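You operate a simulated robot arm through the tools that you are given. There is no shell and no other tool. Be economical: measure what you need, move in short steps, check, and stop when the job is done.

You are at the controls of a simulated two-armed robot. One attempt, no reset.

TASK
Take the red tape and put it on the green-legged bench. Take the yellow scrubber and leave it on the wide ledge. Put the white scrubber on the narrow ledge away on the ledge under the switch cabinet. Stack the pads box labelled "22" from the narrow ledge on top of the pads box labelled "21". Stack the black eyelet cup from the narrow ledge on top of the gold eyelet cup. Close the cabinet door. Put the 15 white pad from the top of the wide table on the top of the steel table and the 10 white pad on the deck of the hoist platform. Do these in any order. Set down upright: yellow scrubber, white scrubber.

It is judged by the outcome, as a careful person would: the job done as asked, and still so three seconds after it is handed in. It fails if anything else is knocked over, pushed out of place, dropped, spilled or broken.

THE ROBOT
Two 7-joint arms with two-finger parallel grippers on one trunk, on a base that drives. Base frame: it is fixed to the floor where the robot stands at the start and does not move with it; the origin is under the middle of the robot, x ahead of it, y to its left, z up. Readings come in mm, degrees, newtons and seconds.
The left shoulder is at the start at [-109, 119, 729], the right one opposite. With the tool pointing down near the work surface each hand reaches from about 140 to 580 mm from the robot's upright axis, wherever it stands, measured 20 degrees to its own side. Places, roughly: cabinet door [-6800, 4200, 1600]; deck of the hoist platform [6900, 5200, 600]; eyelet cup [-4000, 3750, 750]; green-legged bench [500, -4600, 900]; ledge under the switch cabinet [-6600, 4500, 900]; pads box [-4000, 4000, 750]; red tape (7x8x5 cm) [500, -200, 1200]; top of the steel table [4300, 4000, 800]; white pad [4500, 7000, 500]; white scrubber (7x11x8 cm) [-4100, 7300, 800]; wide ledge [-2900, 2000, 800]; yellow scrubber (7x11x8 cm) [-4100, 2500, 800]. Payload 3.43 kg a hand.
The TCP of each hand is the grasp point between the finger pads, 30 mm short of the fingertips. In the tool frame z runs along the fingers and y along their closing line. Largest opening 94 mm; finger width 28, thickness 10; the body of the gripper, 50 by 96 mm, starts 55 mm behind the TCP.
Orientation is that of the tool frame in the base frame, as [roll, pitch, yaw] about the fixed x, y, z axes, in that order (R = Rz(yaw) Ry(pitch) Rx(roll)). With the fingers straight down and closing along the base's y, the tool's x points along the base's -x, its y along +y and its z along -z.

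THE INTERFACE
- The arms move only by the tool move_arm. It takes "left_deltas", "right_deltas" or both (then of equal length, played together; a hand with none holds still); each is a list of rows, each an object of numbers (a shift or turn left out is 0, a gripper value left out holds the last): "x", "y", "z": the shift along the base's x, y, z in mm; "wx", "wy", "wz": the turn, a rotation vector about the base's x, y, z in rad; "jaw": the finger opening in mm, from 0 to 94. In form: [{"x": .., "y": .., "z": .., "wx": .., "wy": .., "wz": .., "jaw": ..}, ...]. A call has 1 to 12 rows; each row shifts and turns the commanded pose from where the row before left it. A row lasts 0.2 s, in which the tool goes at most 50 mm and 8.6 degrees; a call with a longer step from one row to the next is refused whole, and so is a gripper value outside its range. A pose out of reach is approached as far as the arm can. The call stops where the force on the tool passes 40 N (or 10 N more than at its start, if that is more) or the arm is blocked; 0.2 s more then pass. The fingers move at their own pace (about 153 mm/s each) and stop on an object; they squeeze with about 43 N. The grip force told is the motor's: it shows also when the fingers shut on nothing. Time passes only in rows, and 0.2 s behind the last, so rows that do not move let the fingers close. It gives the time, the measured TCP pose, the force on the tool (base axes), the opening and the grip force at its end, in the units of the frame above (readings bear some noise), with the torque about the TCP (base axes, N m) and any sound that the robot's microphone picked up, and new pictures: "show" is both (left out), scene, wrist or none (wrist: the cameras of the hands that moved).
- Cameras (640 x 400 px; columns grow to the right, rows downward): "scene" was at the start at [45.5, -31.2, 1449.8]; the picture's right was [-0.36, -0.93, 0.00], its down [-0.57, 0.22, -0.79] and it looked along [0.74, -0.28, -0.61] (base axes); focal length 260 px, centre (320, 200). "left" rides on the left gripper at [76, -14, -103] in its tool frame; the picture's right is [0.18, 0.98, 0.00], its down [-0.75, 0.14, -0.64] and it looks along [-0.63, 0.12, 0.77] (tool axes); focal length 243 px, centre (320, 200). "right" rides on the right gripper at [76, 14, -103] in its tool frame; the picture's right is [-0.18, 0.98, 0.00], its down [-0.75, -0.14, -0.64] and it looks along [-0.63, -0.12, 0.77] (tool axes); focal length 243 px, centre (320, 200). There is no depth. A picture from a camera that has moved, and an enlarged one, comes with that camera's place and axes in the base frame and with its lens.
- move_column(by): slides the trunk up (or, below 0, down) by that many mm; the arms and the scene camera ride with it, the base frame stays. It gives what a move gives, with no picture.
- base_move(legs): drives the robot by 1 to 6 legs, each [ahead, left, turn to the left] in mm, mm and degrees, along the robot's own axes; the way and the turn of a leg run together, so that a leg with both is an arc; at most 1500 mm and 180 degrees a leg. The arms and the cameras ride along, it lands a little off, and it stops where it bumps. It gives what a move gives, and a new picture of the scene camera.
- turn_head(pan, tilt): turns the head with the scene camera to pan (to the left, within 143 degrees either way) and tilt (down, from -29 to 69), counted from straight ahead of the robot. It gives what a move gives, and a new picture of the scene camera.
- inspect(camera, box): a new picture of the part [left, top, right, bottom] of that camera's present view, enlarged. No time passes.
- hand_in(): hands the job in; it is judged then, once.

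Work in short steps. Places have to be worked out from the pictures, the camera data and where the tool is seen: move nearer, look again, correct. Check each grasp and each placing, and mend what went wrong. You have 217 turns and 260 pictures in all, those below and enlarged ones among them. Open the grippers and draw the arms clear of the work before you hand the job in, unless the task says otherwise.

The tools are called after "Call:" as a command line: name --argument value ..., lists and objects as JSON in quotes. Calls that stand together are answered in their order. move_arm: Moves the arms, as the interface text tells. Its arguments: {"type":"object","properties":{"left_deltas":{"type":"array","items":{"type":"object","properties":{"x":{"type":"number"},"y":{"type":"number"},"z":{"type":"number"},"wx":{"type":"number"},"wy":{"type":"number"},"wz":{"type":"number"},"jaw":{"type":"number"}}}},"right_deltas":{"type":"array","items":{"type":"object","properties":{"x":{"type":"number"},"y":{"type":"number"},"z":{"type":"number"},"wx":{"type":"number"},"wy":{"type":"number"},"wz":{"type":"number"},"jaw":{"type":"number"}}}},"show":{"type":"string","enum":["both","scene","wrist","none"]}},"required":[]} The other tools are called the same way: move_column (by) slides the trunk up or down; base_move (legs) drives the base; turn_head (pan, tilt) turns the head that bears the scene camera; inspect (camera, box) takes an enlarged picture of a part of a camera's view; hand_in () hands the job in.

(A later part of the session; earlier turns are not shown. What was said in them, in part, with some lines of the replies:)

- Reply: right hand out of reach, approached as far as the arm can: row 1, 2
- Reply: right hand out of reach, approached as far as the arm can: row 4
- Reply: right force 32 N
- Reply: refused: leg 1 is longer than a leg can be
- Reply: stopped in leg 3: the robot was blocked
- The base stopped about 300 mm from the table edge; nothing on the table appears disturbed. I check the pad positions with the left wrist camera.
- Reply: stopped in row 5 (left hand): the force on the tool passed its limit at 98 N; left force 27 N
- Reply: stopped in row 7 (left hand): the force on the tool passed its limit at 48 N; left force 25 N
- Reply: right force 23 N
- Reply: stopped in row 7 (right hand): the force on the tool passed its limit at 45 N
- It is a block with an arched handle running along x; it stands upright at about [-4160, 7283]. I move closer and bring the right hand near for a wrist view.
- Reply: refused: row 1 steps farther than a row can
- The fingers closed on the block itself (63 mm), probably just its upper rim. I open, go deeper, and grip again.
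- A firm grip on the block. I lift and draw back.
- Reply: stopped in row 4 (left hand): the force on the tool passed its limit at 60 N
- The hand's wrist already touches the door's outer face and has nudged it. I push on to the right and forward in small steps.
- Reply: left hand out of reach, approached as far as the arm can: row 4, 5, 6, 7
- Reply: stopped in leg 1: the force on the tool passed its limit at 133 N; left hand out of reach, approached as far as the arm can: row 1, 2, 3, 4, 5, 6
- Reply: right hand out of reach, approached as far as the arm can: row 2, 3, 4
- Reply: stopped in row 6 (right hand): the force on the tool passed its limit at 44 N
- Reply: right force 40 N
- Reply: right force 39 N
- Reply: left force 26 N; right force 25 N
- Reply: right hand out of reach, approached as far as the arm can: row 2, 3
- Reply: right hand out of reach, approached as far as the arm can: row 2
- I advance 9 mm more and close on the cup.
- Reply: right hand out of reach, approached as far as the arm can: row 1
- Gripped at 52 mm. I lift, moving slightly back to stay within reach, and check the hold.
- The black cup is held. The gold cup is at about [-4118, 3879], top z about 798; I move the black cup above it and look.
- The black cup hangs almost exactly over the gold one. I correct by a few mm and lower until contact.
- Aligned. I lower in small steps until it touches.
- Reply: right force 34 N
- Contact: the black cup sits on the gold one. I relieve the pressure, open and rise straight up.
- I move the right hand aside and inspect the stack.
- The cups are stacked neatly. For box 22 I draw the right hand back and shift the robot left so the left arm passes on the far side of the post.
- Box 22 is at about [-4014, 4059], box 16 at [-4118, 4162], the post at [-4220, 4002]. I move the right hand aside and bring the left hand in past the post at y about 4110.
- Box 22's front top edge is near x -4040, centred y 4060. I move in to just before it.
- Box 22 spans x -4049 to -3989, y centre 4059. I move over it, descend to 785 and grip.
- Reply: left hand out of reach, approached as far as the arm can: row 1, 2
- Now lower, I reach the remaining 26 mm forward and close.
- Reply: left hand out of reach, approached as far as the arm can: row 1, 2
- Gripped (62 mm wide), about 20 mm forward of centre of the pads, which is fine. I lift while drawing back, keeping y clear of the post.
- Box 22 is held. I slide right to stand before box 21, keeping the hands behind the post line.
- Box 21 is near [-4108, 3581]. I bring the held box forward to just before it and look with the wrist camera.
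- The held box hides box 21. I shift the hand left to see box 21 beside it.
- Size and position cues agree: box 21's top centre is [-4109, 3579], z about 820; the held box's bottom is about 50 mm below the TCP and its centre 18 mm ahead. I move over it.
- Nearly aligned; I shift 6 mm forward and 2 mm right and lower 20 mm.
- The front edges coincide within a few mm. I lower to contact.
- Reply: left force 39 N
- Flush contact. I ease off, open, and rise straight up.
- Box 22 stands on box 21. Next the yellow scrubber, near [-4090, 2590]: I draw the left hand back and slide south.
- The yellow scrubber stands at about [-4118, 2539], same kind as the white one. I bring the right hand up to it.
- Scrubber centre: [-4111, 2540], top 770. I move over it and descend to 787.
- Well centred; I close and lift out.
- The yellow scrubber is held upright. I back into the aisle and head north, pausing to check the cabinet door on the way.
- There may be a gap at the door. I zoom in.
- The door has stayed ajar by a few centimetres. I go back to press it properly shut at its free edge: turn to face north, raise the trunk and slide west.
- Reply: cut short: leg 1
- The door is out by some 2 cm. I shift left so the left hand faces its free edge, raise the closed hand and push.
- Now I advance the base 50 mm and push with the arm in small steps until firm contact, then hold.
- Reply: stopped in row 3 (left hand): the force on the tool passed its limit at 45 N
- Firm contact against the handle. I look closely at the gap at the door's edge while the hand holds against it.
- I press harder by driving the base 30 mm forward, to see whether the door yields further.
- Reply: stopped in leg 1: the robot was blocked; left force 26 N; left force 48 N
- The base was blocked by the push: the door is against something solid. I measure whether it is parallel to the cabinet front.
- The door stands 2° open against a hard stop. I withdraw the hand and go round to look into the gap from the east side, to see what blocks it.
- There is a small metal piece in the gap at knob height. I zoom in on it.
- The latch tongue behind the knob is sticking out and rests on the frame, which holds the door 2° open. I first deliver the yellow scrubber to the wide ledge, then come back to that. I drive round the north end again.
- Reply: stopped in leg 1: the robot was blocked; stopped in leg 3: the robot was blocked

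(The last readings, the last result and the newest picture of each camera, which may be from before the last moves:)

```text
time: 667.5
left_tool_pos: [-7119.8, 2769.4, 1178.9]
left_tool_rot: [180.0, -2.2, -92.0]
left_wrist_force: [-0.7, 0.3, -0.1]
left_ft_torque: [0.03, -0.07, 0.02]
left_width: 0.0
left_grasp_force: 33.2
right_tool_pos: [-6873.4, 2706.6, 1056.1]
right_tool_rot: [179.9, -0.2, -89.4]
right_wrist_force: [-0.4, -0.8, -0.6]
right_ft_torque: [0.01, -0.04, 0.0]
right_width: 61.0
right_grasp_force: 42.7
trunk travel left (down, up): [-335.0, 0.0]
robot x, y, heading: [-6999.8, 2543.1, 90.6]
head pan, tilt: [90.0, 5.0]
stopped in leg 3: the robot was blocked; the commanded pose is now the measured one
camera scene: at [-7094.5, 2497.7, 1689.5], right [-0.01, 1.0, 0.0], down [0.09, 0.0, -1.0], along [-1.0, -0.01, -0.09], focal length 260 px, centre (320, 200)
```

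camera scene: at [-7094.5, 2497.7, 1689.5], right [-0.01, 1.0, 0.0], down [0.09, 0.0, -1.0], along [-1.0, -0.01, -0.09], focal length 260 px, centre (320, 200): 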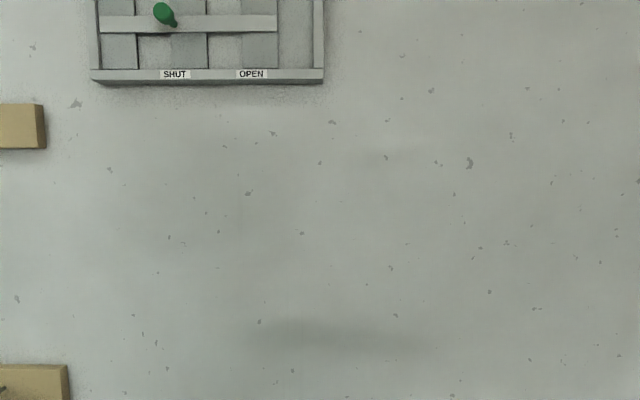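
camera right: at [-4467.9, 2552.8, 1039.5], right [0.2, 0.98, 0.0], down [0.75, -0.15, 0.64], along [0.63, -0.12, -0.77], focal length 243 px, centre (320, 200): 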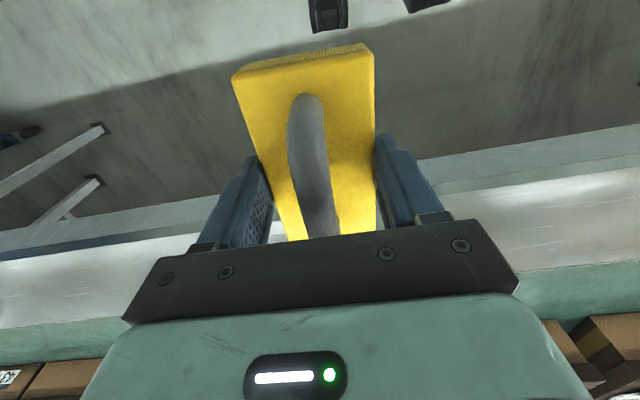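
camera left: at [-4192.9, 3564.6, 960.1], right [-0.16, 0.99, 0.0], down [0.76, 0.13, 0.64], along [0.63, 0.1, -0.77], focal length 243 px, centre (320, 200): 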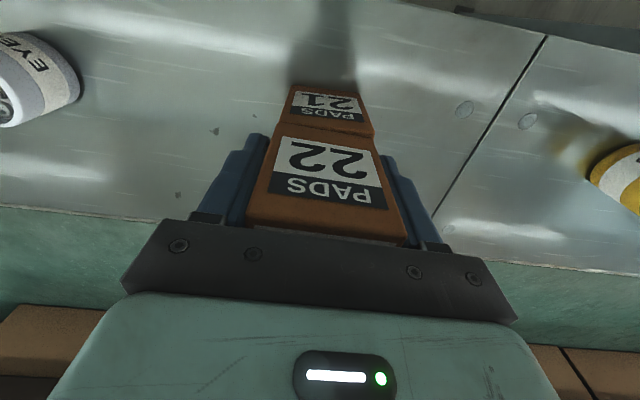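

The first drive was blocked early (the left elbow ran close to the pillar's switches), and the follow-up then went the wrong way until it stopped before the bins. I move away east and look back to check for damage.

Call:
base_move --legs '[[0, -900, 0]]'

Call:
turn_head --pan 80 --tilt 30

```text
time: 675.5
left_tool_pos: [-6235.7, 2778.2, 1177.9]
left_tool_rot: [179.7, -2.1, -92.7]
left_wrist_force: [0.1, -0.9, -0.4]
left_ft_torque: [-0.03, 0.02, 0.02]
left_width: 0.0
left_grasp_force: 32.7
right_tool_pos: [-5991.6, 2711.6, 1056.9]
right_tool_rot: [179.9, -0.1, -90.1]
right_wrist_force: [0.9, -0.4, -0.4]
right_ft_torque: [-0.01, 0.0, 0.01]
right_width: 61.4
right_grasp_force: 42.9
trunk travel left (down, up): [-335.0, 0.0]
robot x, y, heading: [-6123.5, 2551.7, 90.1]
head pan, tilt: [90.0, 5.0]
camera scene: at [-6213.1, 2505.4, 1689.7], right [0.0, 1.0, 0.0], down [0.09, 0.0, -1.0], along [-1.0, 0.0, -0.09], focal length 260 px, centre (320, 200)
```

scene: 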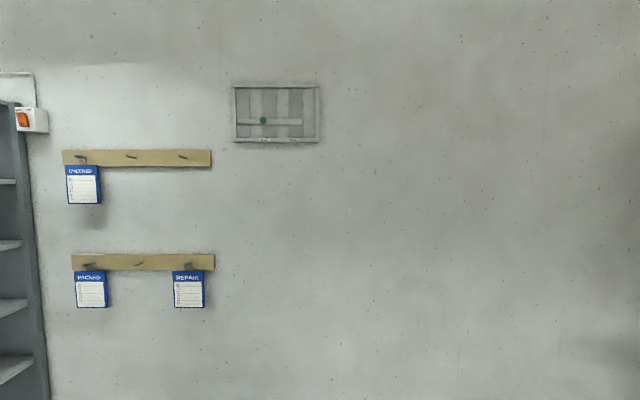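

```text
time: 676.4
left_tool_pos: [-6236.7, 2777.6, 1177.0]
left_tool_rot: [179.7, -2.0, -92.8]
left_wrist_force: [0.3, -1.3, -0.1]
left_ft_torque: [-0.02, 0.02, 0.0]
left_width: 0.0
left_grasp_force: 32.8
right_tool_pos: [-5991.0, 2712.5, 1057.1]
right_tool_rot: [179.8, -0.1, -89.9]
right_wrist_force: [0.4, -0.1, -0.5]
right_ft_torque: [-0.01, -0.03, 0.0]
right_width: 61.2
right_grasp_force: 43.2
trunk travel left (down, up): [-335.0, 0.0]
robot x, y, heading: [-6121.6, 2552.3, 90.2]
head pan, tilt: [80.0, 30.0]
camera scene: at [-6210.4, 2521.1, 1649.4], right [0.17, 0.99, 0.0], down [0.49, -0.09, -0.87], along [-0.85, 0.15, -0.5], focal length 260 px, centre (320, 200)
```

scene: 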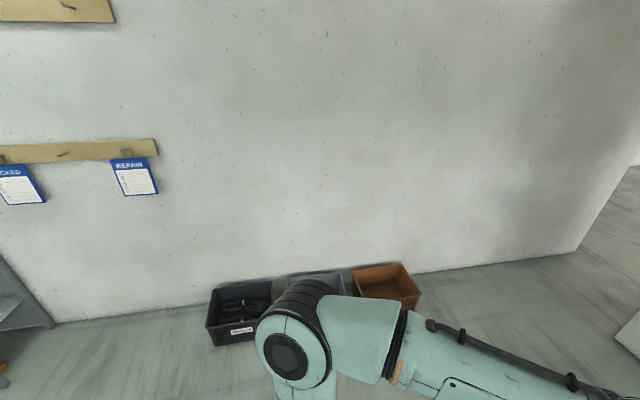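

The bins look in order. I now go east to x about -5020 and then north, one drive at a time.

Call:
base_move --legs '[[0, -1100, 0], [1500, 0, 0], [1500, 0, 0], [1500, 0, 0], [1500, 0, 0], [1250, 0, 0]]'

```text
time: 720.4
left_tool_pos: [-5073.8, 10011.7, 1179.5]
left_tool_rot: [179.8, -2.2, -93.7]
left_wrist_force: [0.1, 0.4, 0.6]
left_ft_torque: [0.0, -0.01, 0.03]
left_width: 0.0
left_grasp_force: 33.2
right_tool_pos: [-4829.4, 9941.2, 1056.8]
right_tool_rot: [179.8, -0.2, -91.0]
right_wrist_force: [-0.1, 0.2, -0.1]
right_ft_torque: [-0.03, 0.02, 0.04]
right_width: 60.9
right_grasp_force: 42.4
trunk travel left (down, up): [-335.0, 0.0]
robot x, y, heading: [-4968.4, 9783.1, 89.3]
head pan, tilt: [80.0, 30.0]
camera scene: at [-5051.9, 9754.5, 1649.3], right [0.19, 0.98, 0.0], down [0.49, -0.09, -0.87], along [-0.85, 0.16, -0.5], focal length 260 px, centre (320, 200)
```

scene: 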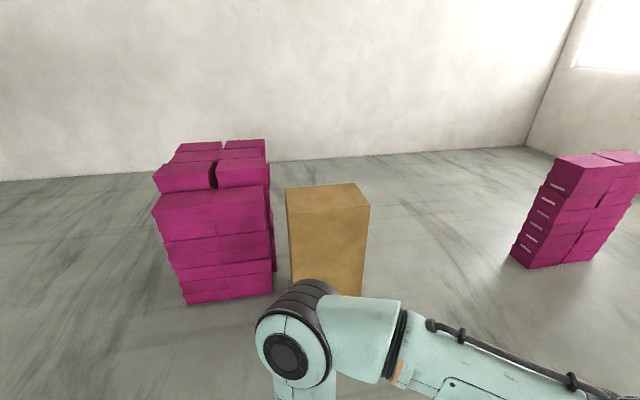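

Clear so far. I turn to face west, back up eastwards to x about -2180 and slide south along the line's east side.

Call:
base_move --legs '[[0, 0, 90.7], [-1400, 0, 0], [-1390, 0, 0], [0, 1500, 0], [0, 1500, 0], [0, 1300, 0]]'

Call:
turn_head --pan 0 --tilt 35

```text
time: 774.8
left_tool_pos: [-2403.5, 5407.0, 1178.9]
left_tool_rot: [179.6, -2.2, -3.9]
left_wrist_force: [0.0, -0.5, -0.1]
left_ft_torque: [0.01, -0.02, 0.0]
left_width: 0.0
left_grasp_force: 32.6
right_tool_pos: [-2333.8, 5651.7, 1056.3]
right_tool_rot: [179.8, 0.0, -1.2]
right_wrist_force: [-0.6, 0.7, 0.0]
right_ft_torque: [-0.01, 0.0, 0.02]
right_width: 61.2
right_grasp_force: 43.4
trunk travel left (down, up): [-335.0, 0.0]
robot x, y, heading: [-2175.3, 5515.5, 179.2]
head pan, tilt: [80.0, 30.0]
camera scene: at [-2146.5, 5427.2, 1649.3], right [-0.98, 0.19, 0.0], down [0.1, 0.49, -0.87], along [-0.17, -0.85, -0.5], focal length 260 px, centre (320, 200)
```

scene: 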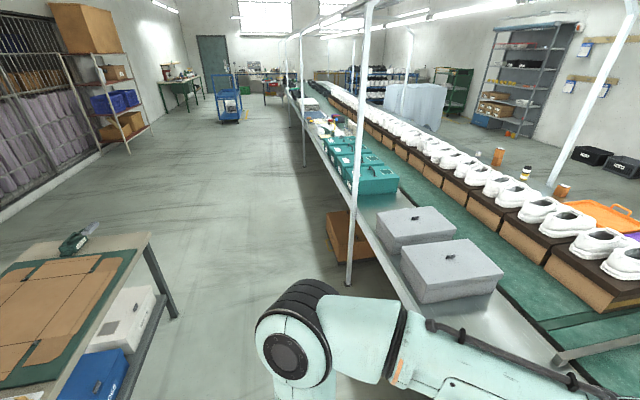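

```text
time: 776.3
left_tool_pos: [-2404.2, 5407.7, 1178.5]
left_tool_rot: [179.6, -2.1, -3.9]
left_wrist_force: [0.0, -0.2, 1.0]
left_ft_torque: [0.03, 0.03, -0.02]
left_width: 0.1
left_grasp_force: 33.3
right_tool_pos: [-2333.8, 5651.6, 1056.3]
right_tool_rot: [179.9, -0.2, -1.1]
right_wrist_force: [-0.5, 0.7, -0.9]
right_ft_torque: [-0.03, 0.0, -0.02]
right_width: 61.3
right_grasp_force: 43.3
trunk travel left (down, up): [-335.0, 0.0]
robot x, y, heading: [-2172.9, 5515.2, 179.1]
head pan, tilt: [0.0, 35.0]
camera scene: at [-2217.3, 5517.5, 1641.5], right [0.02, 1.0, 0.0], down [0.57, -0.01, -0.82], along [-0.82, 0.01, -0.57], focal length 260 px, centre (320, 200)
```

scene: 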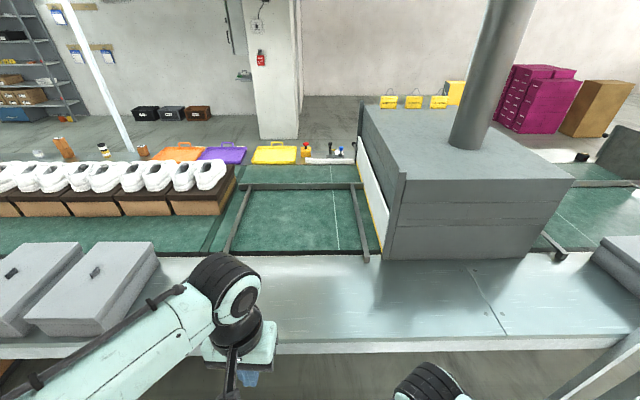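

I stand right at the wide ledge, which runs along the whole east side; it is free in front of me, around [-2790, 5630]. The three bins across the aisle also stand in line. I lower the trunk and move closer.

Call:
move_column --by -100

Call:
base_move --legs '[[180, 0, 0.9]]'

Call:
move_arm --right_deltas '[{"x": -45}, {"x": -45}, {"x": -45}, {"x": -45}, {"x": -45, "z": -15}, {"x": -25, "z": -35}]' --show "both"

```text
time: 777.6
left_tool_pos: [-2406.1, 5407.3, 1078.1]
left_tool_rot: [179.7, -2.1, -4.0]
left_wrist_force: [-0.4, -0.3, -0.6]
left_ft_torque: [0.0, 0.0, -0.02]
left_width: 0.0
left_grasp_force: 33.1
right_tool_pos: [-2334.9, 5651.5, 956.3]
right_tool_rot: [179.9, -0.1, -1.2]
right_wrist_force: [-0.3, 0.8, 0.2]
right_ft_torque: [0.0, -0.01, 0.01]
right_width: 61.2
right_grasp_force: 43.1
trunk travel left (down, up): [-235.0, 100.0]
robot x, y, heading: [-2173.8, 5513.8, 178.9]
head pan, tilt: [0.0, 35.0]
```

```text
time: 779.1
left_tool_pos: [-2582.9, 5405.1, 1078.1]
left_tool_rot: [179.7, -2.2, -3.0]
left_wrist_force: [-0.4, 0.1, -0.1]
left_ft_torque: [-0.02, -0.02, 0.03]
left_width: 0.0
left_grasp_force: 32.5
right_tool_pos: [-2515.4, 5650.6, 957.3]
right_tool_rot: [179.8, -0.1, -0.2]
right_wrist_force: [0.6, -0.4, -0.9]
right_ft_torque: [0.0, -0.01, -0.01]
right_width: 60.9
right_grasp_force: 43.0
trunk travel left (down, up): [-235.0, 100.0]
robot x, y, heading: [-2357.0, 5521.0, 180.3]
head pan, tilt: [0.0, 35.0]
camera scene: at [-2399.2, 5518.4, 1536.5], right [0.0, 1.0, 0.0], down [0.57, 0.0, -0.82], along [-0.82, 0.0, -0.57], focal length 260 px, centre (320, 200)
```

scene: 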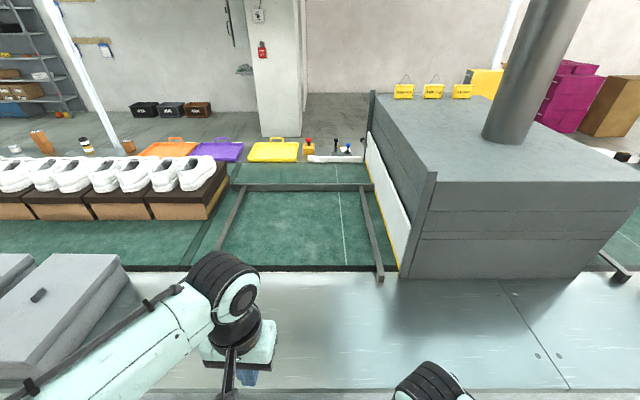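

```text
time: 780.5
left_tool_pos: [-2582.2, 5404.3, 1077.3]
left_tool_rot: [179.7, -2.1, -2.9]
left_wrist_force: [-0.1, -0.6, -0.3]
left_ft_torque: [-0.02, 0.01, -0.01]
left_width: 0.2
left_grasp_force: 32.6
right_tool_pos: [-2768.0, 5649.1, 904.7]
right_tool_rot: [179.7, -0.2, -0.1]
right_wrist_force: [0.0, -0.1, -0.8]
right_ft_torque: [0.01, 0.02, 0.0]
right_width: 61.1
right_grasp_force: 42.9
trunk travel left (down, up): [-235.0, 100.0]
robot x, y, heading: [-2353.2, 5518.7, 180.1]
head pan, tilt: [0.0, 35.0]
camera scene: at [-2399.2, 5518.4, 1536.6], right [0.0, 1.0, 0.0], down [0.57, 0.0, -0.82], along [-0.82, 0.0, -0.57], focal length 260 px, centre (320, 200)
camera right: at [-2692.5, 5635.1, 1007.6], right [-0.19, -0.98, 0.0], down [-0.75, 0.15, 0.64], along [-0.63, 0.12, -0.77], focal length 243 px, centre (320, 200)
```

scene: 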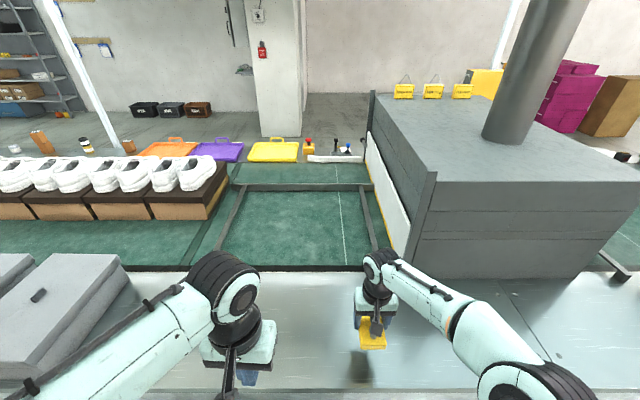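
right: 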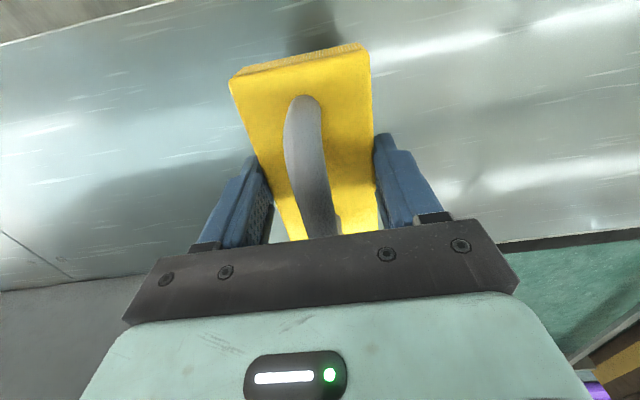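

The ledge below is clear. I descend to contact.

Call:
move_arm --right_deltas '[{"z": -40}, {"z": -35}, {"z": -12}, {"z": -6}, {"z": -5}, {"z": -5}, {"z": -5}, {"z": -5}, {"z": -5}, {"z": -5}]' --show "wrist"

```text
time: 782.7
left_tool_pos: [-2581.4, 5404.2, 1078.6]
left_tool_rot: [179.7, -2.1, -2.9]
left_wrist_force: [0.3, -0.6, 0.1]
left_ft_torque: [-0.03, -0.03, -0.03]
left_width: 0.0
left_grasp_force: 32.9
right_tool_pos: [-2766.3, 5650.6, 787.0]
right_tool_rot: [179.6, 0.2, -0.2]
right_wrist_force: [3.2, 1.0, 24.6]
right_ft_torque: [0.62, -1.02, 0.01]
right_width: 61.3
right_grasp_force: 42.8
trunk travel left (down, up): [-235.0, 100.0]
robot x, y, heading: [-2354.8, 5518.1, 179.9]
head pan, tilt: [0.0, 35.0]
camera right: at [-2688.7, 5635.8, 889.3], right [-0.19, -0.98, 0.01], down [-0.75, 0.15, 0.64], along [-0.63, 0.12, -0.77], focal length 243 px, centre (320, 200)
```

right: 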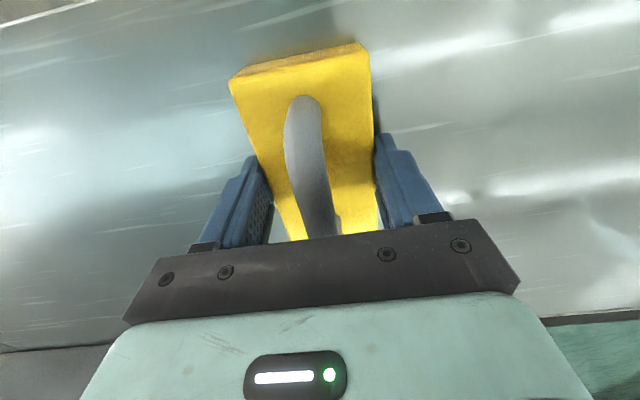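

Contact at the expected height. I release and withdraw upward and back.

Call:
move_arm --right_deltas '[{"z": 1}, {"jaw": 90}, {}, {"z": 20}, {"z": 45}, {"z": 45}, {"z": 40, "x": 25}, {"x": 45}, {"x": 45}, {"x": 45}, {"x": 45}, {"x": 40}]' --show "scene"

```text
time: 785.3
left_tool_pos: [-2583.3, 5406.1, 1079.3]
left_tool_rot: [179.6, -1.9, -2.9]
left_wrist_force: [-0.6, 0.4, -0.3]
left_ft_torque: [0.0, 0.0, 0.01]
left_width: 0.1
left_grasp_force: 32.6
right_tool_pos: [-2519.1, 5650.5, 936.7]
right_tool_rot: [179.7, 0.1, -0.2]
right_wrist_force: [1.0, 0.7, 0.6]
right_ft_torque: [0.01, -0.01, -0.02]
right_width: 90.2
right_grasp_force: 0.0
trunk travel left (down, up): [-235.0, 100.0]
robot x, y, heading: [-2354.2, 5516.5, 179.9]
head pan, tilt: [0.0, 35.0]
camera scene: at [-2397.3, 5518.5, 1536.6], right [0.0, 1.0, 0.0], down [0.57, 0.0, -0.82], along [-0.82, 0.0, -0.57], focal length 260 px, centre (320, 200)
```

scene: 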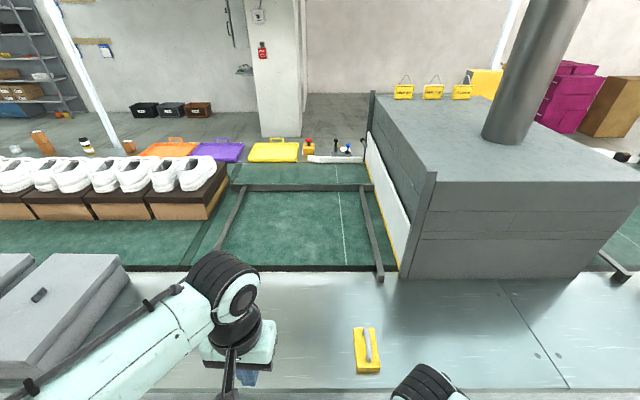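

The yellow scrubber stands upright on the wide ledge. Now back to the cabinet: the knob must be turned so its tongue clears the frame. I retrace the known route north and west.

Call:
base_move --legs '[[-185, 0, 0], [0, -1500, 0], [0, -1500, 0], [0, -1270, 0], [1400, 0, 0], [1390, 0, 0]]'

```text
time: 836.7
left_tool_pos: [-5219.4, 9672.5, 1078.4]
left_tool_rot: [179.7, -2.1, -4.2]
left_wrist_force: [-0.5, 0.5, -0.1]
left_ft_torque: [0.01, -0.05, -0.01]
left_width: 0.0
left_grasp_force: 33.2
right_tool_pos: [-5150.0, 9916.5, 937.3]
right_tool_rot: [179.8, -0.1, -1.5]
right_wrist_force: [0.0, 0.0, -0.2]
right_ft_torque: [0.01, -0.01, -0.04]
right_width: 90.2
right_grasp_force: 0.0
trunk travel left (down, up): [-235.0, 100.0]
robot x, y, heading: [-4985.9, 9779.6, 178.6]
head pan, tilt: [0.0, 35.0]
camera scene: at [-5031.7, 9780.1, 1536.6], right [0.02, 1.0, 0.0], down [0.57, -0.01, -0.82], along [-0.82, 0.02, -0.57], focal length 260 px, centre (320, 200)
```

scene: 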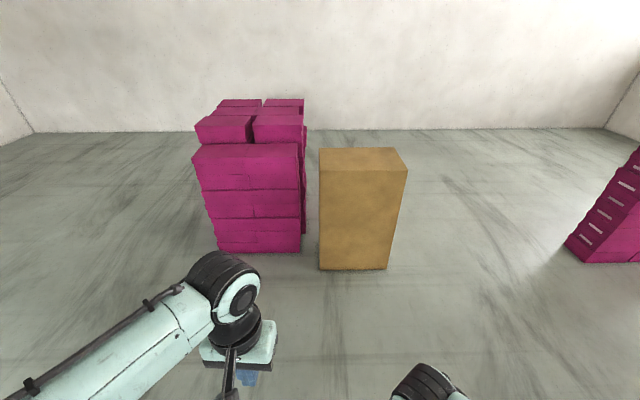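

Call:
base_move --legs '[[0, 0, -88.6], [-1500, 0, 0], [-1500, 0, 0], [-1500, 0, 0], [-1480, 0, 0]]'

```text
time: 868.7
left_tool_pos: [-4827.0, 4068.5, 1078.5]
left_tool_rot: [179.7, -2.0, -88.9]
left_wrist_force: [-1.4, 0.7, 0.3]
left_ft_torque: [-0.02, 0.0, 0.02]
left_width: 0.0
left_grasp_force: 33.0
right_tool_pos: [-4577.3, 4023.8, 937.4]
right_tool_rot: [179.7, -0.1, -86.0]
right_wrist_force: [-0.7, 0.0, 0.0]
right_ft_torque: [0.01, 0.0, 0.01]
right_width: 90.2
right_grasp_force: 0.0
trunk travel left (down, up): [-235.0, 100.0]
robot x, y, heading: [-4697.5, 3847.2, 94.2]
head pan, tilt: [0.0, 35.0]
camera scene: at [-4699.6, 3893.0, 1536.6], right [1.0, 0.07, 0.0], down [0.04, -0.57, -0.82], along [-0.06, 0.82, -0.57], focal length 260 px, centre (320, 200)
```

scene: 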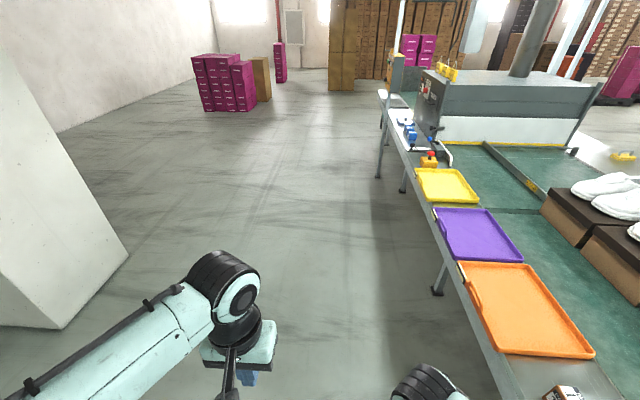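

I straighten up and slide west to the cabinet, then raise the trunk.

Call:
base_move --legs '[[0, 0, -4.2], [0, 1000, 0], [0, 810, 0]]'

Call:
move_column --by 100

Call:
turn_head --pan -10 --tilt 10

```text
time: 885.4
left_tool_pos: [-6626.2, 4072.0, 1078.5]
left_tool_rot: [179.6, -2.2, -92.2]
left_wrist_force: [0.9, -0.2, 0.4]
left_ft_torque: [0.01, -0.02, 0.03]
left_width: 0.0
left_grasp_force: 33.3
right_tool_pos: [-6379.4, 4013.7, 937.2]
right_tool_rot: [179.8, -0.1, -89.4]
right_wrist_force: [0.0, 0.0, -0.7]
right_ft_torque: [-0.03, -0.02, 0.02]
right_width: 89.9
right_grasp_force: 0.1
trunk travel left (down, up): [-235.0, 100.0]
robot x, y, heading: [-6515.1, 3849.5, 90.6]
head pan, tilt: [0.0, 35.0]
camera scene: at [-6508.8, 3890.0, 1536.6], right [1.0, 0.01, 0.0], down [0.01, -0.57, -0.82], along [-0.01, 0.82, -0.57], focal length 260 px, centre (320, 200)
```

scene: 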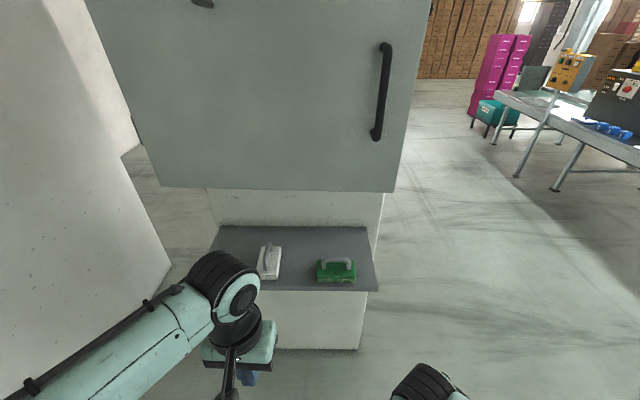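

```text
time: 886.7
left_tool_pos: [-6625.9, 4071.2, 1177.4]
left_tool_rot: [179.7, -2.1, -92.3]
left_wrist_force: [-0.2, -1.0, 0.3]
left_ft_torque: [0.02, -0.02, 0.01]
left_width: 0.3
left_grasp_force: 32.9
right_tool_pos: [-6379.3, 4012.0, 1036.2]
right_tool_rot: [179.8, -0.1, -89.4]
right_wrist_force: [0.5, -0.2, -0.2]
right_ft_torque: [0.07, -0.02, 0.0]
right_width: 89.9
right_grasp_force: 0.1
trunk travel left (down, up): [-335.0, 0.0]
robot x, y, heading: [-6508.5, 3844.5, 90.8]
head pan, tilt: [0.0, 35.0]
```

```text
time: 887.6
left_tool_pos: [-6625.7, 4072.6, 1177.9]
left_tool_rot: [179.7, -2.1, -92.2]
left_wrist_force: [0.1, -0.7, 0.6]
left_ft_torque: [-0.01, -0.01, -0.02]
left_width: 0.0
left_grasp_force: 32.8
right_tool_pos: [-6378.3, 4013.5, 1038.5]
right_tool_rot: [179.7, 0.0, -89.5]
right_wrist_force: [0.1, 0.2, 0.5]
right_ft_torque: [0.01, 0.01, 0.02]
right_width: 90.1
right_grasp_force: 0.1
trunk travel left (down, up): [-335.0, 0.0]
robot x, y, heading: [-6508.4, 3844.1, 90.5]
head pan, tilt: [-10.0, 10.0]
camera scene: at [-6492.6, 3892.7, 1681.6], right [0.99, -0.16, 0.0], down [-0.03, -0.17, -0.98], along [0.16, 0.97, -0.17], focal length 260 px, centre (320, 200)
```

scene: 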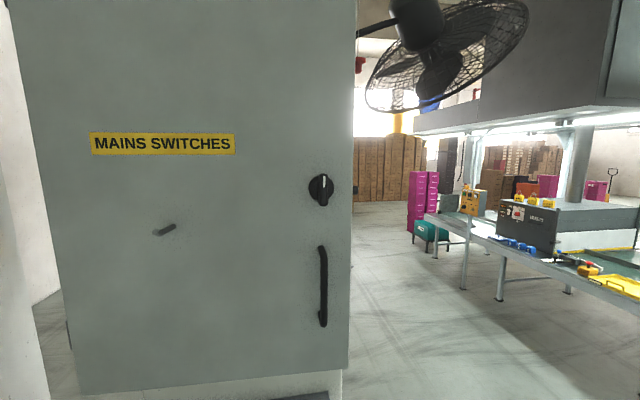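

The knob is at [-6415, 4340, 1622], bar vertical. I swing the right tool from pointing down to pointing forward while moving it up and ahead, clear of the door.

Call:
move_arm --right_deltas '[{"wx": 0.143, "y": 17, "z": 24, "x": -4}, {"wx": 0.143, "y": 17, "z": 24, "x": -4}, {"wx": 0.143, "y": 17, "z": 24, "x": -4}, {"wx": 0.143, "y": 17, "z": 24, "x": -4}, {"wx": 0.143, "y": 17, "z": 24, "x": -4}, {"wx": 0.143, "y": 17, "z": 24, "x": -4}, {"wx": 0.143, "y": 17, "z": 24, "x": -4}, {"wx": 0.143, "y": 17, "z": 24, "x": -4}, {"wx": 0.143, "y": 17, "z": 24, "x": -4}, {"wx": 0.143, "y": 17, "z": 24}, {"wx": 0.141, "y": 17, "z": 24}]' --show "none"

```text
time: 890.0
left_tool_pos: [-6623.7, 4072.3, 1177.9]
left_tool_rot: [179.8, -2.0, -92.3]
left_wrist_force: [1.0, -0.6, -0.2]
left_ft_torque: [0.0, 0.02, 0.01]
left_width: 0.2
left_grasp_force: 33.2
right_tool_pos: [-6420.9, 4189.7, 1306.6]
right_tool_rot: [75.2, 87.5, 168.7]
right_wrist_force: [0.3, 0.2, 0.4]
right_ft_torque: [0.02, 0.01, 0.05]
right_width: 89.9
right_grasp_force: 0.0
trunk travel left (down, up): [-335.0, 0.0]
robot x, y, heading: [-6509.2, 3842.3, 90.5]
head pan, tilt: [-10.0, 10.0]
```

The tool points forward now. I raise it to the knob's height.

Call:
move_arm --right_deltas '[{"z": 45}, {"z": 45}, {"z": 45}, {"z": 45}, {"z": 45}, {"z": 45}, {"z": 45}]' --show "both"

```text
time: 891.6
left_tool_pos: [-6625.0, 4073.1, 1178.1]
left_tool_rot: [179.7, -2.1, -92.2]
left_wrist_force: [0.4, 0.3, -0.1]
left_ft_torque: [-0.03, -0.01, -0.01]
left_width: 0.1
left_grasp_force: 32.7
right_tool_pos: [-6411.8, 4200.9, 1614.6]
right_tool_rot: [-113.4, 89.3, -23.2]
right_wrist_force: [-0.8, 0.0, -0.4]
right_ft_torque: [-0.02, 0.01, -0.03]
right_width: 89.9
right_grasp_force: 0.1
trunk travel left (down, up): [-335.0, 0.0]
robot x, y, heading: [-6507.0, 3843.5, 90.6]
head pan, tilt: [-10.0, 10.0]
camera scene: at [-6492.7, 3893.4, 1681.7], right [0.99, -0.16, 0.0], down [-0.03, -0.17, -0.98], along [0.16, 0.97, -0.17], focal length 260 px, centre (320, 200)
camera right: at [-6424.9, 4098.0, 1539.2], right [-0.98, 0.0, 0.17], down [0.14, -0.64, 0.76], along [0.11, 0.77, 0.63], focal length 243 px, centre (320, 200)
```

scene: 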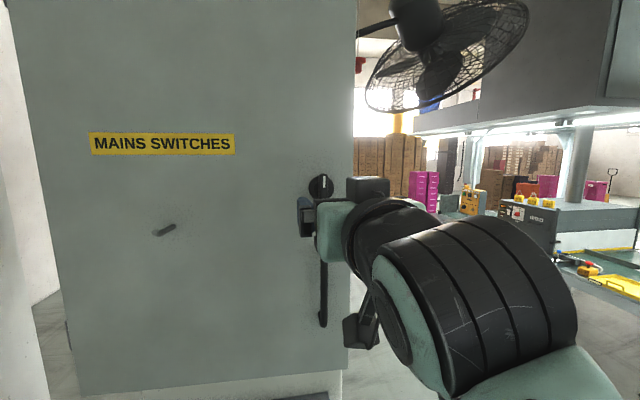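
right: 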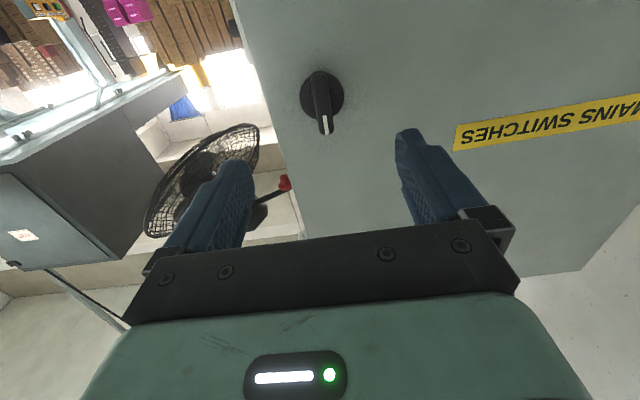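

The knob lies straight ahead between the fingers at about [-6415, 4350, 1614]. I advance so the fingers straddle the bar and close on it.

Call:
move_arm --right_deltas '[{"y": 40, "x": -3, "jaw": 60}, {"y": 40}, {"y": 30}, {"y": 14}]' --show "wrist"

```text
time: 892.6
left_tool_pos: [-6626.0, 4071.4, 1178.1]
left_tool_rot: [179.7, -2.1, -92.2]
left_wrist_force: [0.1, -0.3, -0.2]
left_ft_torque: [0.0, -0.01, 0.01]
left_width: 0.0
left_grasp_force: 33.5
right_tool_pos: [-6416.1, 4317.5, 1610.8]
right_tool_rot: [-99.4, 89.4, -9.2]
right_wrist_force: [0.5, 0.6, -0.2]
right_ft_torque: [0.0, -0.03, 0.02]
right_width: 60.0
right_grasp_force: 0.1
right hand out of reach, approached as far as the arm can: row 4
trunk travel left (down, up): [-335.0, 0.0]
robot x, y, heading: [-6509.1, 3845.5, 90.7]
head pan, tilt: [-10.0, 10.0]
camera right: at [-6429.0, 4213.8, 1533.2], right [-0.98, -0.01, 0.17], down [0.14, -0.64, 0.76], along [0.11, 0.77, 0.63], focal length 243 px, centre (320, 200)
```

right: 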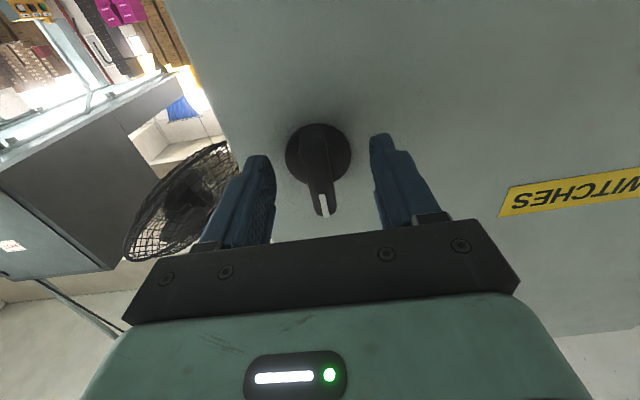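

I need a few mm more: the base goes 12 mm forward, then I close on the bar.

Call:
base_move --legs '[[12, 0, 0]]'

Call:
move_arm --right_deltas '[{"jaw": 0}, {}, {}]' --show "wrist"

```text
time: 893.4
left_tool_pos: [-6624.9, 4082.1, 1178.8]
left_tool_rot: [179.7, -2.1, -92.3]
left_wrist_force: [1.1, -0.9, 1.1]
left_ft_torque: [0.02, -0.02, 0.01]
left_width: 0.3
left_grasp_force: 32.8
right_tool_pos: [-6415.3, 4326.0, 1608.7]
right_tool_rot: [-90.0, 89.4, 0.3]
right_wrist_force: [0.0, -0.4, -0.4]
right_ft_torque: [-0.02, -0.02, -0.01]
right_width: 60.0
right_grasp_force: 0.1
trunk travel left (down, up): [-335.0, 0.0]
robot x, y, heading: [-6505.8, 3854.9, 90.8]
head pan, tilt: [-10.0, 10.0]
camera scene: at [-6492.7, 3901.2, 1681.5], right [0.99, -0.16, 0.0], down [-0.03, -0.17, -0.99], along [0.16, 0.97, -0.17], focal length 260 px, centre (320, 200)
```

scene: 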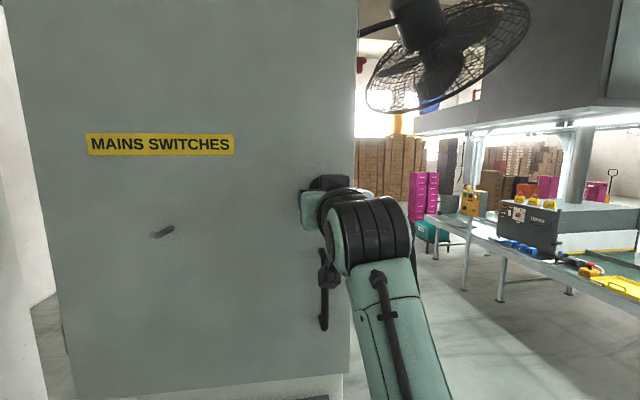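

```text
time: 894.1
left_tool_pos: [-6624.8, 4084.2, 1178.4]
left_tool_rot: [179.7, -2.0, -92.3]
left_wrist_force: [-0.1, -0.2, -0.4]
left_ft_torque: [0.01, 0.0, -0.02]
left_width: 0.0
left_grasp_force: 33.2
right_tool_pos: [-6415.0, 4329.5, 1609.8]
right_tool_rot: [-98.9, 89.5, -8.7]
right_wrist_force: [5.0, 0.5, 1.8]
right_ft_torque: [-0.67, 0.08, -0.49]
right_width: 31.4
right_grasp_force: 45.5
trunk travel left (down, up): [-335.0, 0.0]
robot x, y, heading: [-6508.1, 3856.1, 90.8]
head pan, tilt: [-10.0, 10.0]
camera right: at [-6426.8, 4226.5, 1533.2], right [-0.98, 0.0, 0.18], down [0.14, -0.64, 0.76], along [0.11, 0.77, 0.63], focal length 243 px, centre (320, 200)
```

right: 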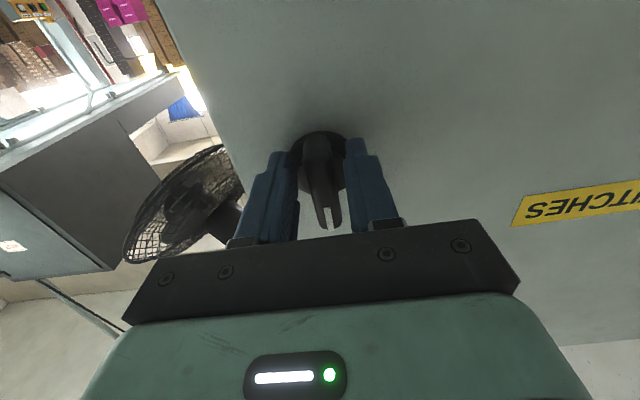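

The fingers hold the knob. I try turning it clockwise (top to the right) by about 34° and watch the torque.

Call:
move_arm --right_deltas '[{"wy": 0.1}, {"wy": 0.14}, {"wy": 0.14}, {"wy": 0.14}, {}]' --show "wrist"

```text
time: 895.4
left_tool_pos: [-6625.9, 4083.0, 1178.6]
left_tool_rot: [179.8, -2.0, -92.2]
left_wrist_force: [-0.2, -0.3, 0.2]
left_ft_torque: [-0.01, -0.02, 0.01]
left_width: 0.2
left_grasp_force: 32.7
right_tool_pos: [-6418.9, 4328.0, 1610.7]
right_tool_rot: [89.4, 60.7, 180.0]
right_wrist_force: [-4.5, 3.4, 9.2]
right_ft_torque: [1.1, -0.07, -0.44]
right_width: 31.6
right_grasp_force: 44.6
trunk travel left (down, up): [-335.0, 0.0]
robot x, y, heading: [-6508.9, 3852.8, 90.5]
head pan, tilt: [-10.0, 10.0]
camera right: at [-6467.5, 4225.6, 1550.5], right [-0.77, -0.01, 0.64], down [0.5, -0.64, 0.59], along [0.41, 0.77, 0.5], focal length 243 px, centre (320, 200)
```

right: 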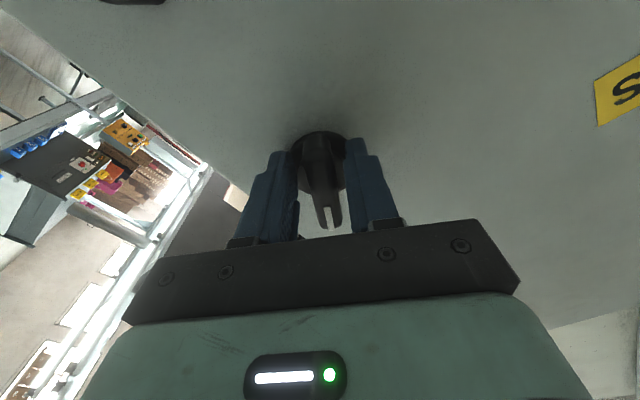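

The knob turns freely with the hand. I continue to a full quarter turn.

Call:
move_arm --right_deltas '[{"wy": 0.14}, {"wy": 0.14}, {"wy": 0.14}, {"wy": 0.14}, {"wy": 0.14}, {"wy": 0.14}, {"wy": 0.14}, {"wy": 0.07}, {}]' --show "wrist"

```text
time: 896.7
left_tool_pos: [-6627.3, 4083.4, 1177.4]
left_tool_rot: [179.9, -2.0, -92.1]
left_wrist_force: [0.6, -0.1, 0.5]
left_ft_torque: [0.03, 0.06, -0.01]
left_width: 0.0
left_grasp_force: 32.7
right_tool_pos: [-6423.2, 4327.3, 1614.7]
right_tool_rot: [88.2, 18.1, -179.8]
right_wrist_force: [-9.0, 3.5, 10.6]
right_ft_torque: [0.76, -0.18, -0.18]
right_width: 31.8
right_grasp_force: 45.2
trunk travel left (down, up): [-335.0, 0.0]
robot x, y, heading: [-6509.9, 3860.8, 90.5]
head pan, tilt: [-10.0, 10.0]
stopped in row 6 (right hand): the force on the tool passed its limit at 41 N (the readings are from after the stop); the commanded pose is now the measured one
camera right: at [-6498.9, 4223.2, 1602.3], right [-0.13, -0.03, 0.99], down [0.77, -0.63, 0.08], along [0.63, 0.77, 0.11], focal length 243 px, centre (320, 200)
```

right: 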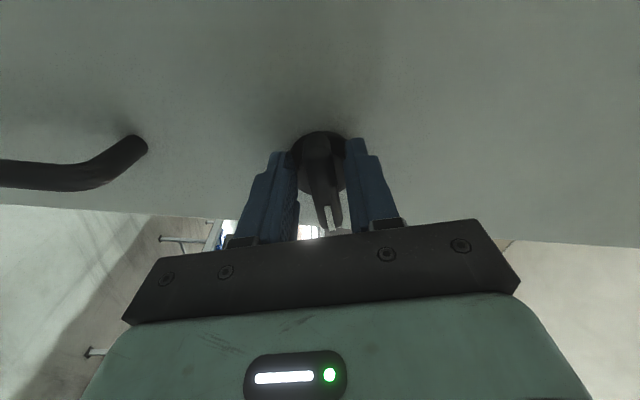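

Turned about 72°, stopped by side force from a slight off-centre. I relieve it and finish the turn.

Call:
move_arm --right_deltas '[{"x": -3, "z": 3}, {"wy": 0.1}, {"x": -2, "z": 2, "wy": 0.1}, {"wy": 0.1}, {}]' --show "none"

```text
time: 897.5
left_tool_pos: [-6625.8, 4083.0, 1179.0]
left_tool_rot: [179.7, -2.0, -92.1]
left_wrist_force: [1.0, 0.4, -1.2]
left_ft_torque: [0.01, -0.02, -0.01]
left_width: 0.0
left_grasp_force: 32.6
right_tool_pos: [-6426.5, 4325.6, 1616.1]
right_tool_rot: [87.0, 7.0, 178.8]
right_wrist_force: [6.0, -2.7, 6.1]
right_ft_torque: [0.02, -0.02, 1.04]
right_width: 32.0
right_grasp_force: 44.8
right hand out of reach, approached as far as the arm can: row 3
trunk travel left (down, up): [-335.0, 0.0]
robot x, y, heading: [-6512.5, 3859.9, 90.7]
head pan, tilt: [-10.0, 10.0]
stopped in row 4 (right hand): the force on the tool passed its limit at 50 N (the readings are from after the stop); the commanded pose is now the measured one
```

Turned about 83°. Now I push the door home by driving the base 30 mm forward with the knob still held.

Call:
base_move --legs '[[30, 0, 0]]'

```text
time: 898.4
left_tool_pos: [-6625.5, 4108.6, 1178.0]
left_tool_rot: [179.8, -2.0, -92.2]
left_wrist_force: [-0.9, -0.3, 0.0]
left_ft_torque: [0.02, 0.0, 0.0]
left_width: 0.0
left_grasp_force: 33.2
right_tool_pos: [-6424.9, 4347.8, 1618.1]
right_tool_rot: [87.2, 7.2, 178.6]
right_wrist_force: [2.3, -9.7, -5.4]
right_ft_torque: [-0.55, 0.07, 0.17]
right_width: 31.5
right_grasp_force: 44.8
trunk travel left (down, up): [-335.0, 0.0]
robot x, y, heading: [-6510.6, 3883.0, 90.8]
head pan, tilt: [-10.0, 10.0]
stopped in leg 1: the force on the tool passed its limit at 168 N (the readings are from after the stop); the commanded pose is now the measured one
camera scene: at [-6492.4, 3928.2, 1681.7], right [0.99, -0.16, 0.0], down [-0.03, -0.17, -0.98], along [0.16, 0.97, -0.17], focal length 260 px, centre (320, 200)
```

scene: 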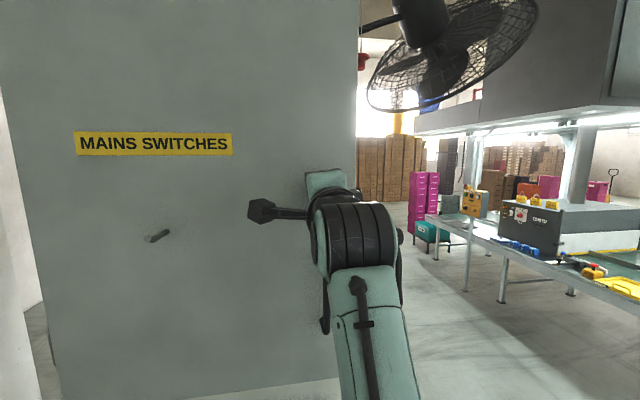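

The door moved in 22 mm and met a hard stop: it is shut. I turn the knob back to its upright position to latch it.

Call:
move_arm --right_deltas '[{"wy": -0.13, "x": 1, "z": -1}, {"wy": -0.13, "x": 1, "z": -1}, {"wy": -0.13, "x": 1, "z": -1}, {"wy": -0.13, "x": 1, "z": -1}, {"wy": -0.13, "x": 1, "z": -1}, {"wy": -0.13, "x": 1, "z": -1}, {"wy": -0.13, "x": 1, "z": -1}, {"wy": -0.13, "x": 1, "z": -1}, {"wy": -0.13, "x": 1}, {"wy": -0.13, "x": 1}, {"wy": -0.13}, {}]' --show "wrist"

```text
time: 901.0
left_tool_pos: [-6623.1, 4108.5, 1178.8]
left_tool_rot: [179.6, -2.1, -92.3]
left_wrist_force: [-0.1, -0.2, -0.1]
left_ft_torque: [0.02, -0.01, 0.02]
left_width: 0.0
left_grasp_force: 32.2
right_tool_pos: [-6411.8, 4348.0, 1608.5]
right_tool_rot: [36.2, 88.6, 128.6]
right_wrist_force: [9.3, -18.8, -23.7]
right_ft_torque: [-1.03, 0.8, -0.87]
right_width: 31.5
right_grasp_force: 44.9
trunk travel left (down, up): [-335.0, 0.0]
robot x, y, heading: [-6513.4, 3883.5, 90.9]
head pan, tilt: [-10.0, 10.0]
camera right: at [-6422.8, 4246.6, 1529.4], right [-0.98, -0.04, 0.2], down [0.18, -0.65, 0.74], along [0.1, 0.76, 0.64], focal length 243 px, centre (320, 200)
```

right: 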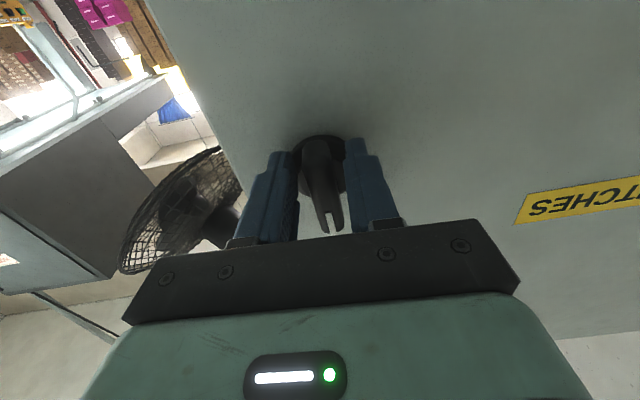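

The knob is upright again, now with the door 20 mm further in. I open the fingers and withdraw straight back.

Call:
move_arm --right_deltas '[{"jaw": 60}, {}, {"y": -30}, {"y": -40}, {"y": -45}, {"y": -20, "z": -40}, {"z": -45}, {"z": -45}, {"z": -45}, {"z": -45}, {"z": -45}]' --show "scene"

```text
time: 903.4
left_tool_pos: [-6624.9, 4110.2, 1177.2]
left_tool_rot: [179.8, -2.1, -92.2]
left_wrist_force: [0.6, -0.6, 0.5]
left_ft_torque: [0.01, 0.03, 0.02]
left_width: 0.0
left_grasp_force: 33.0
right_tool_pos: [-6415.0, 4214.2, 1345.1]
right_tool_rot: [26.8, 88.4, 119.3]
right_wrist_force: [-0.1, 0.1, -0.2]
right_ft_torque: [0.0, 0.01, -0.03]
right_width: 60.2
right_grasp_force: 0.0
trunk travel left (down, up): [-335.0, 0.0]
robot x, y, heading: [-6510.4, 3882.4, 90.7]
head pan, tilt: [-10.0, 10.0]
camera scene: at [-6492.9, 3930.6, 1681.7], right [0.99, -0.16, 0.0], down [-0.03, -0.17, -0.98], along [0.16, 0.97, -0.17], focal length 260 px, centre (320, 200)
```

scene: 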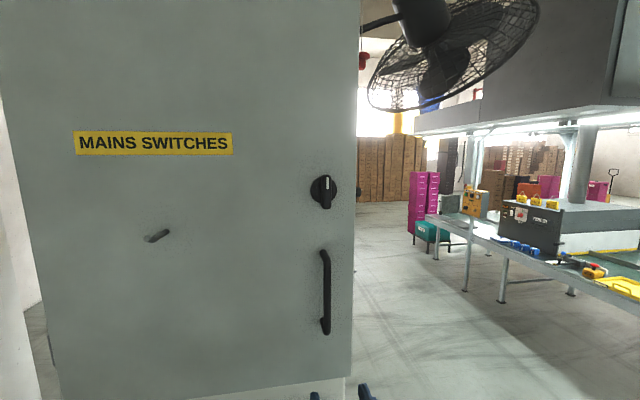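

Knob upright, door closed. I turn the right tool back down, drawing it in, and then go east to check the door from the side.

Call:
move_arm --right_deltas '[{"wx": -0.143, "y": -17, "z": -24}, {"wx": -0.143, "y": -17, "z": -24}, {"wx": -0.143, "y": -17, "z": -24}, {"wx": -0.143, "y": -17, "z": -24}, {"wx": -0.143, "y": -17, "z": -24}, {"wx": -0.143, "y": -17, "z": -24}, {"wx": -0.143, "y": -17, "z": -24}, {"wx": -0.143, "y": -17, "z": -24}, {"wx": -0.143, "y": -17, "z": -24}, {"wx": -0.143}, {"wx": -0.13}]' --left_deltas '[{"jaw": 60}, {}, {}, {}, {}, {}, {}, {}, {}, {}, {}]' --show "none"

Call:
base_move --legs '[[-60, 0, -0.7], [0, -1100, 0], [250, 0, 0]]'

Call:
turn_head --pan 80 --tilt 10

```text
time: 905.8
left_tool_pos: [-6625.5, 4110.8, 1177.4]
left_tool_rot: [179.7, -2.1, -92.2]
left_wrist_force: [0.3, -0.1, 0.5]
left_ft_torque: [-0.02, -0.01, 0.0]
left_width: 60.2
left_grasp_force: 0.1
right_tool_pos: [-6415.2, 4063.3, 1128.3]
right_tool_rot: [177.5, 1.8, -90.8]
right_wrist_force: [0.7, -0.8, -0.6]
right_ft_torque: [-0.02, -0.03, 0.02]
right_width: 60.1
right_grasp_force: 0.0
trunk travel left (down, up): [-335.0, 0.0]
robot x, y, heading: [-6509.1, 3884.1, 90.5]
head pan, tilt: [-10.0, 10.0]
```

```text
time: 917.5
left_tool_pos: [-5547.4, 4294.1, 1178.3]
left_tool_rot: [179.7, -2.1, -93.3]
left_wrist_force: [0.2, -0.3, -0.4]
left_ft_torque: [0.02, 0.01, -0.03]
left_width: 60.2
left_grasp_force: 0.0
right_tool_pos: [-5339.7, 4242.2, 1128.5]
right_tool_rot: [177.5, 2.1, -91.8]
right_wrist_force: [0.3, 0.1, -0.6]
right_ft_torque: [0.02, 0.01, -0.03]
right_width: 60.2
right_grasp_force: 0.1
trunk travel left (down, up): [-335.0, 0.0]
robot x, y, heading: [-5438.3, 4066.5, 89.4]
head pan, tilt: [-10.0, 10.0]
camera scene: at [-5418.7, 4113.0, 1681.5], right [0.98, -0.18, 0.0], down [-0.03, -0.17, -0.98], along [0.18, 0.97, -0.17], focal length 260 px, centre (320, 200)
```

scene: 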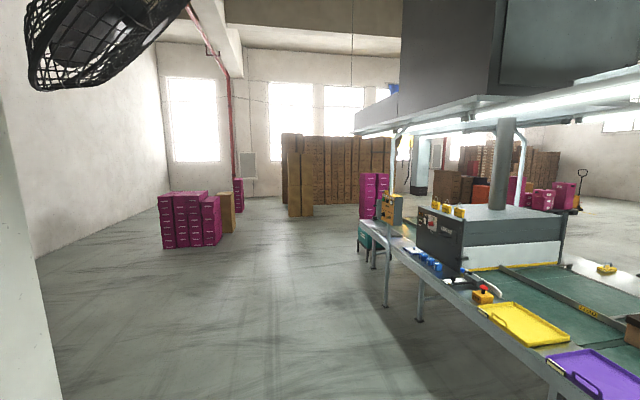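

```text
time: 919.2
left_tool_pos: [-5548.2, 4295.8, 1177.7]
left_tool_rot: [179.7, -2.2, -93.2]
left_wrist_force: [0.5, -0.1, -0.2]
left_ft_torque: [-0.01, -0.02, 0.01]
left_width: 60.2
left_grasp_force: 0.1
right_tool_pos: [-5340.1, 4244.2, 1129.0]
right_tool_rot: [177.5, 2.0, -91.7]
right_wrist_force: [-0.3, 0.5, -0.4]
right_ft_torque: [-0.03, -0.01, -0.01]
right_width: 59.7
right_grasp_force: 0.2
trunk travel left (down, up): [-335.0, 0.0]
robot x, y, heading: [-5438.1, 4062.1, 89.8]
head pan, tilt: [80.0, 10.0]
camera scene: at [-5526.8, 4038.9, 1681.7], right [0.18, 0.98, 0.0], down [0.17, -0.03, -0.98], along [-0.97, 0.18, -0.17], focal length 260 px, centre (320, 200)
```

scene: 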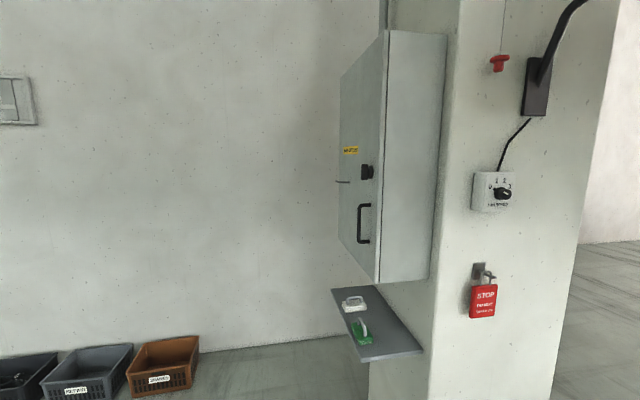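

The door is flush and latched. The white scrubber stands on the ledge, the bins, padlock and fan switch are in place, and both hands are open and clear, so I hand in.

Call:
hand_in

```text
The job is handed in.
```

I finished every part of the task and handed it in, but I didn't check the tape, the two white pads or either stack again before handing in.

- **Red tape:** it is on the green-legged bench.
- **White pads:** 15 is on the steel table and 10 is on the hoist deck.
- **Stacks:** pads box 22 is on box 21, and the black eyelet cup is on the gold one.
- **Scrubbers:** the yellow one is upright on the wide ledge, and the white one is upright on the ledge under the switch cabinet.
- **Cabinet door:** the latch was sticking out and holding it about 2° open. I turned the knob, pushed the door shut and turned the knob back; it looked flush from the side.

**Bumps along the way:**
- **Tape dispenser (steel table):** I pressed its handle; it sprang back.
- **Wide table:** the base stopped against it, and nothing looked disturbed.
- **Hoist deck:** pad 10 knocked its front lip and slipped slightly in the grip before I set it down.
- **Cabinet pillar:** a drive was blocked there. The fan switch and padlock looked fine afterwards.
- **Bins by the wall:** a drive sent from the wrong position stopped near the three bins. They still stood in line when I looked back.
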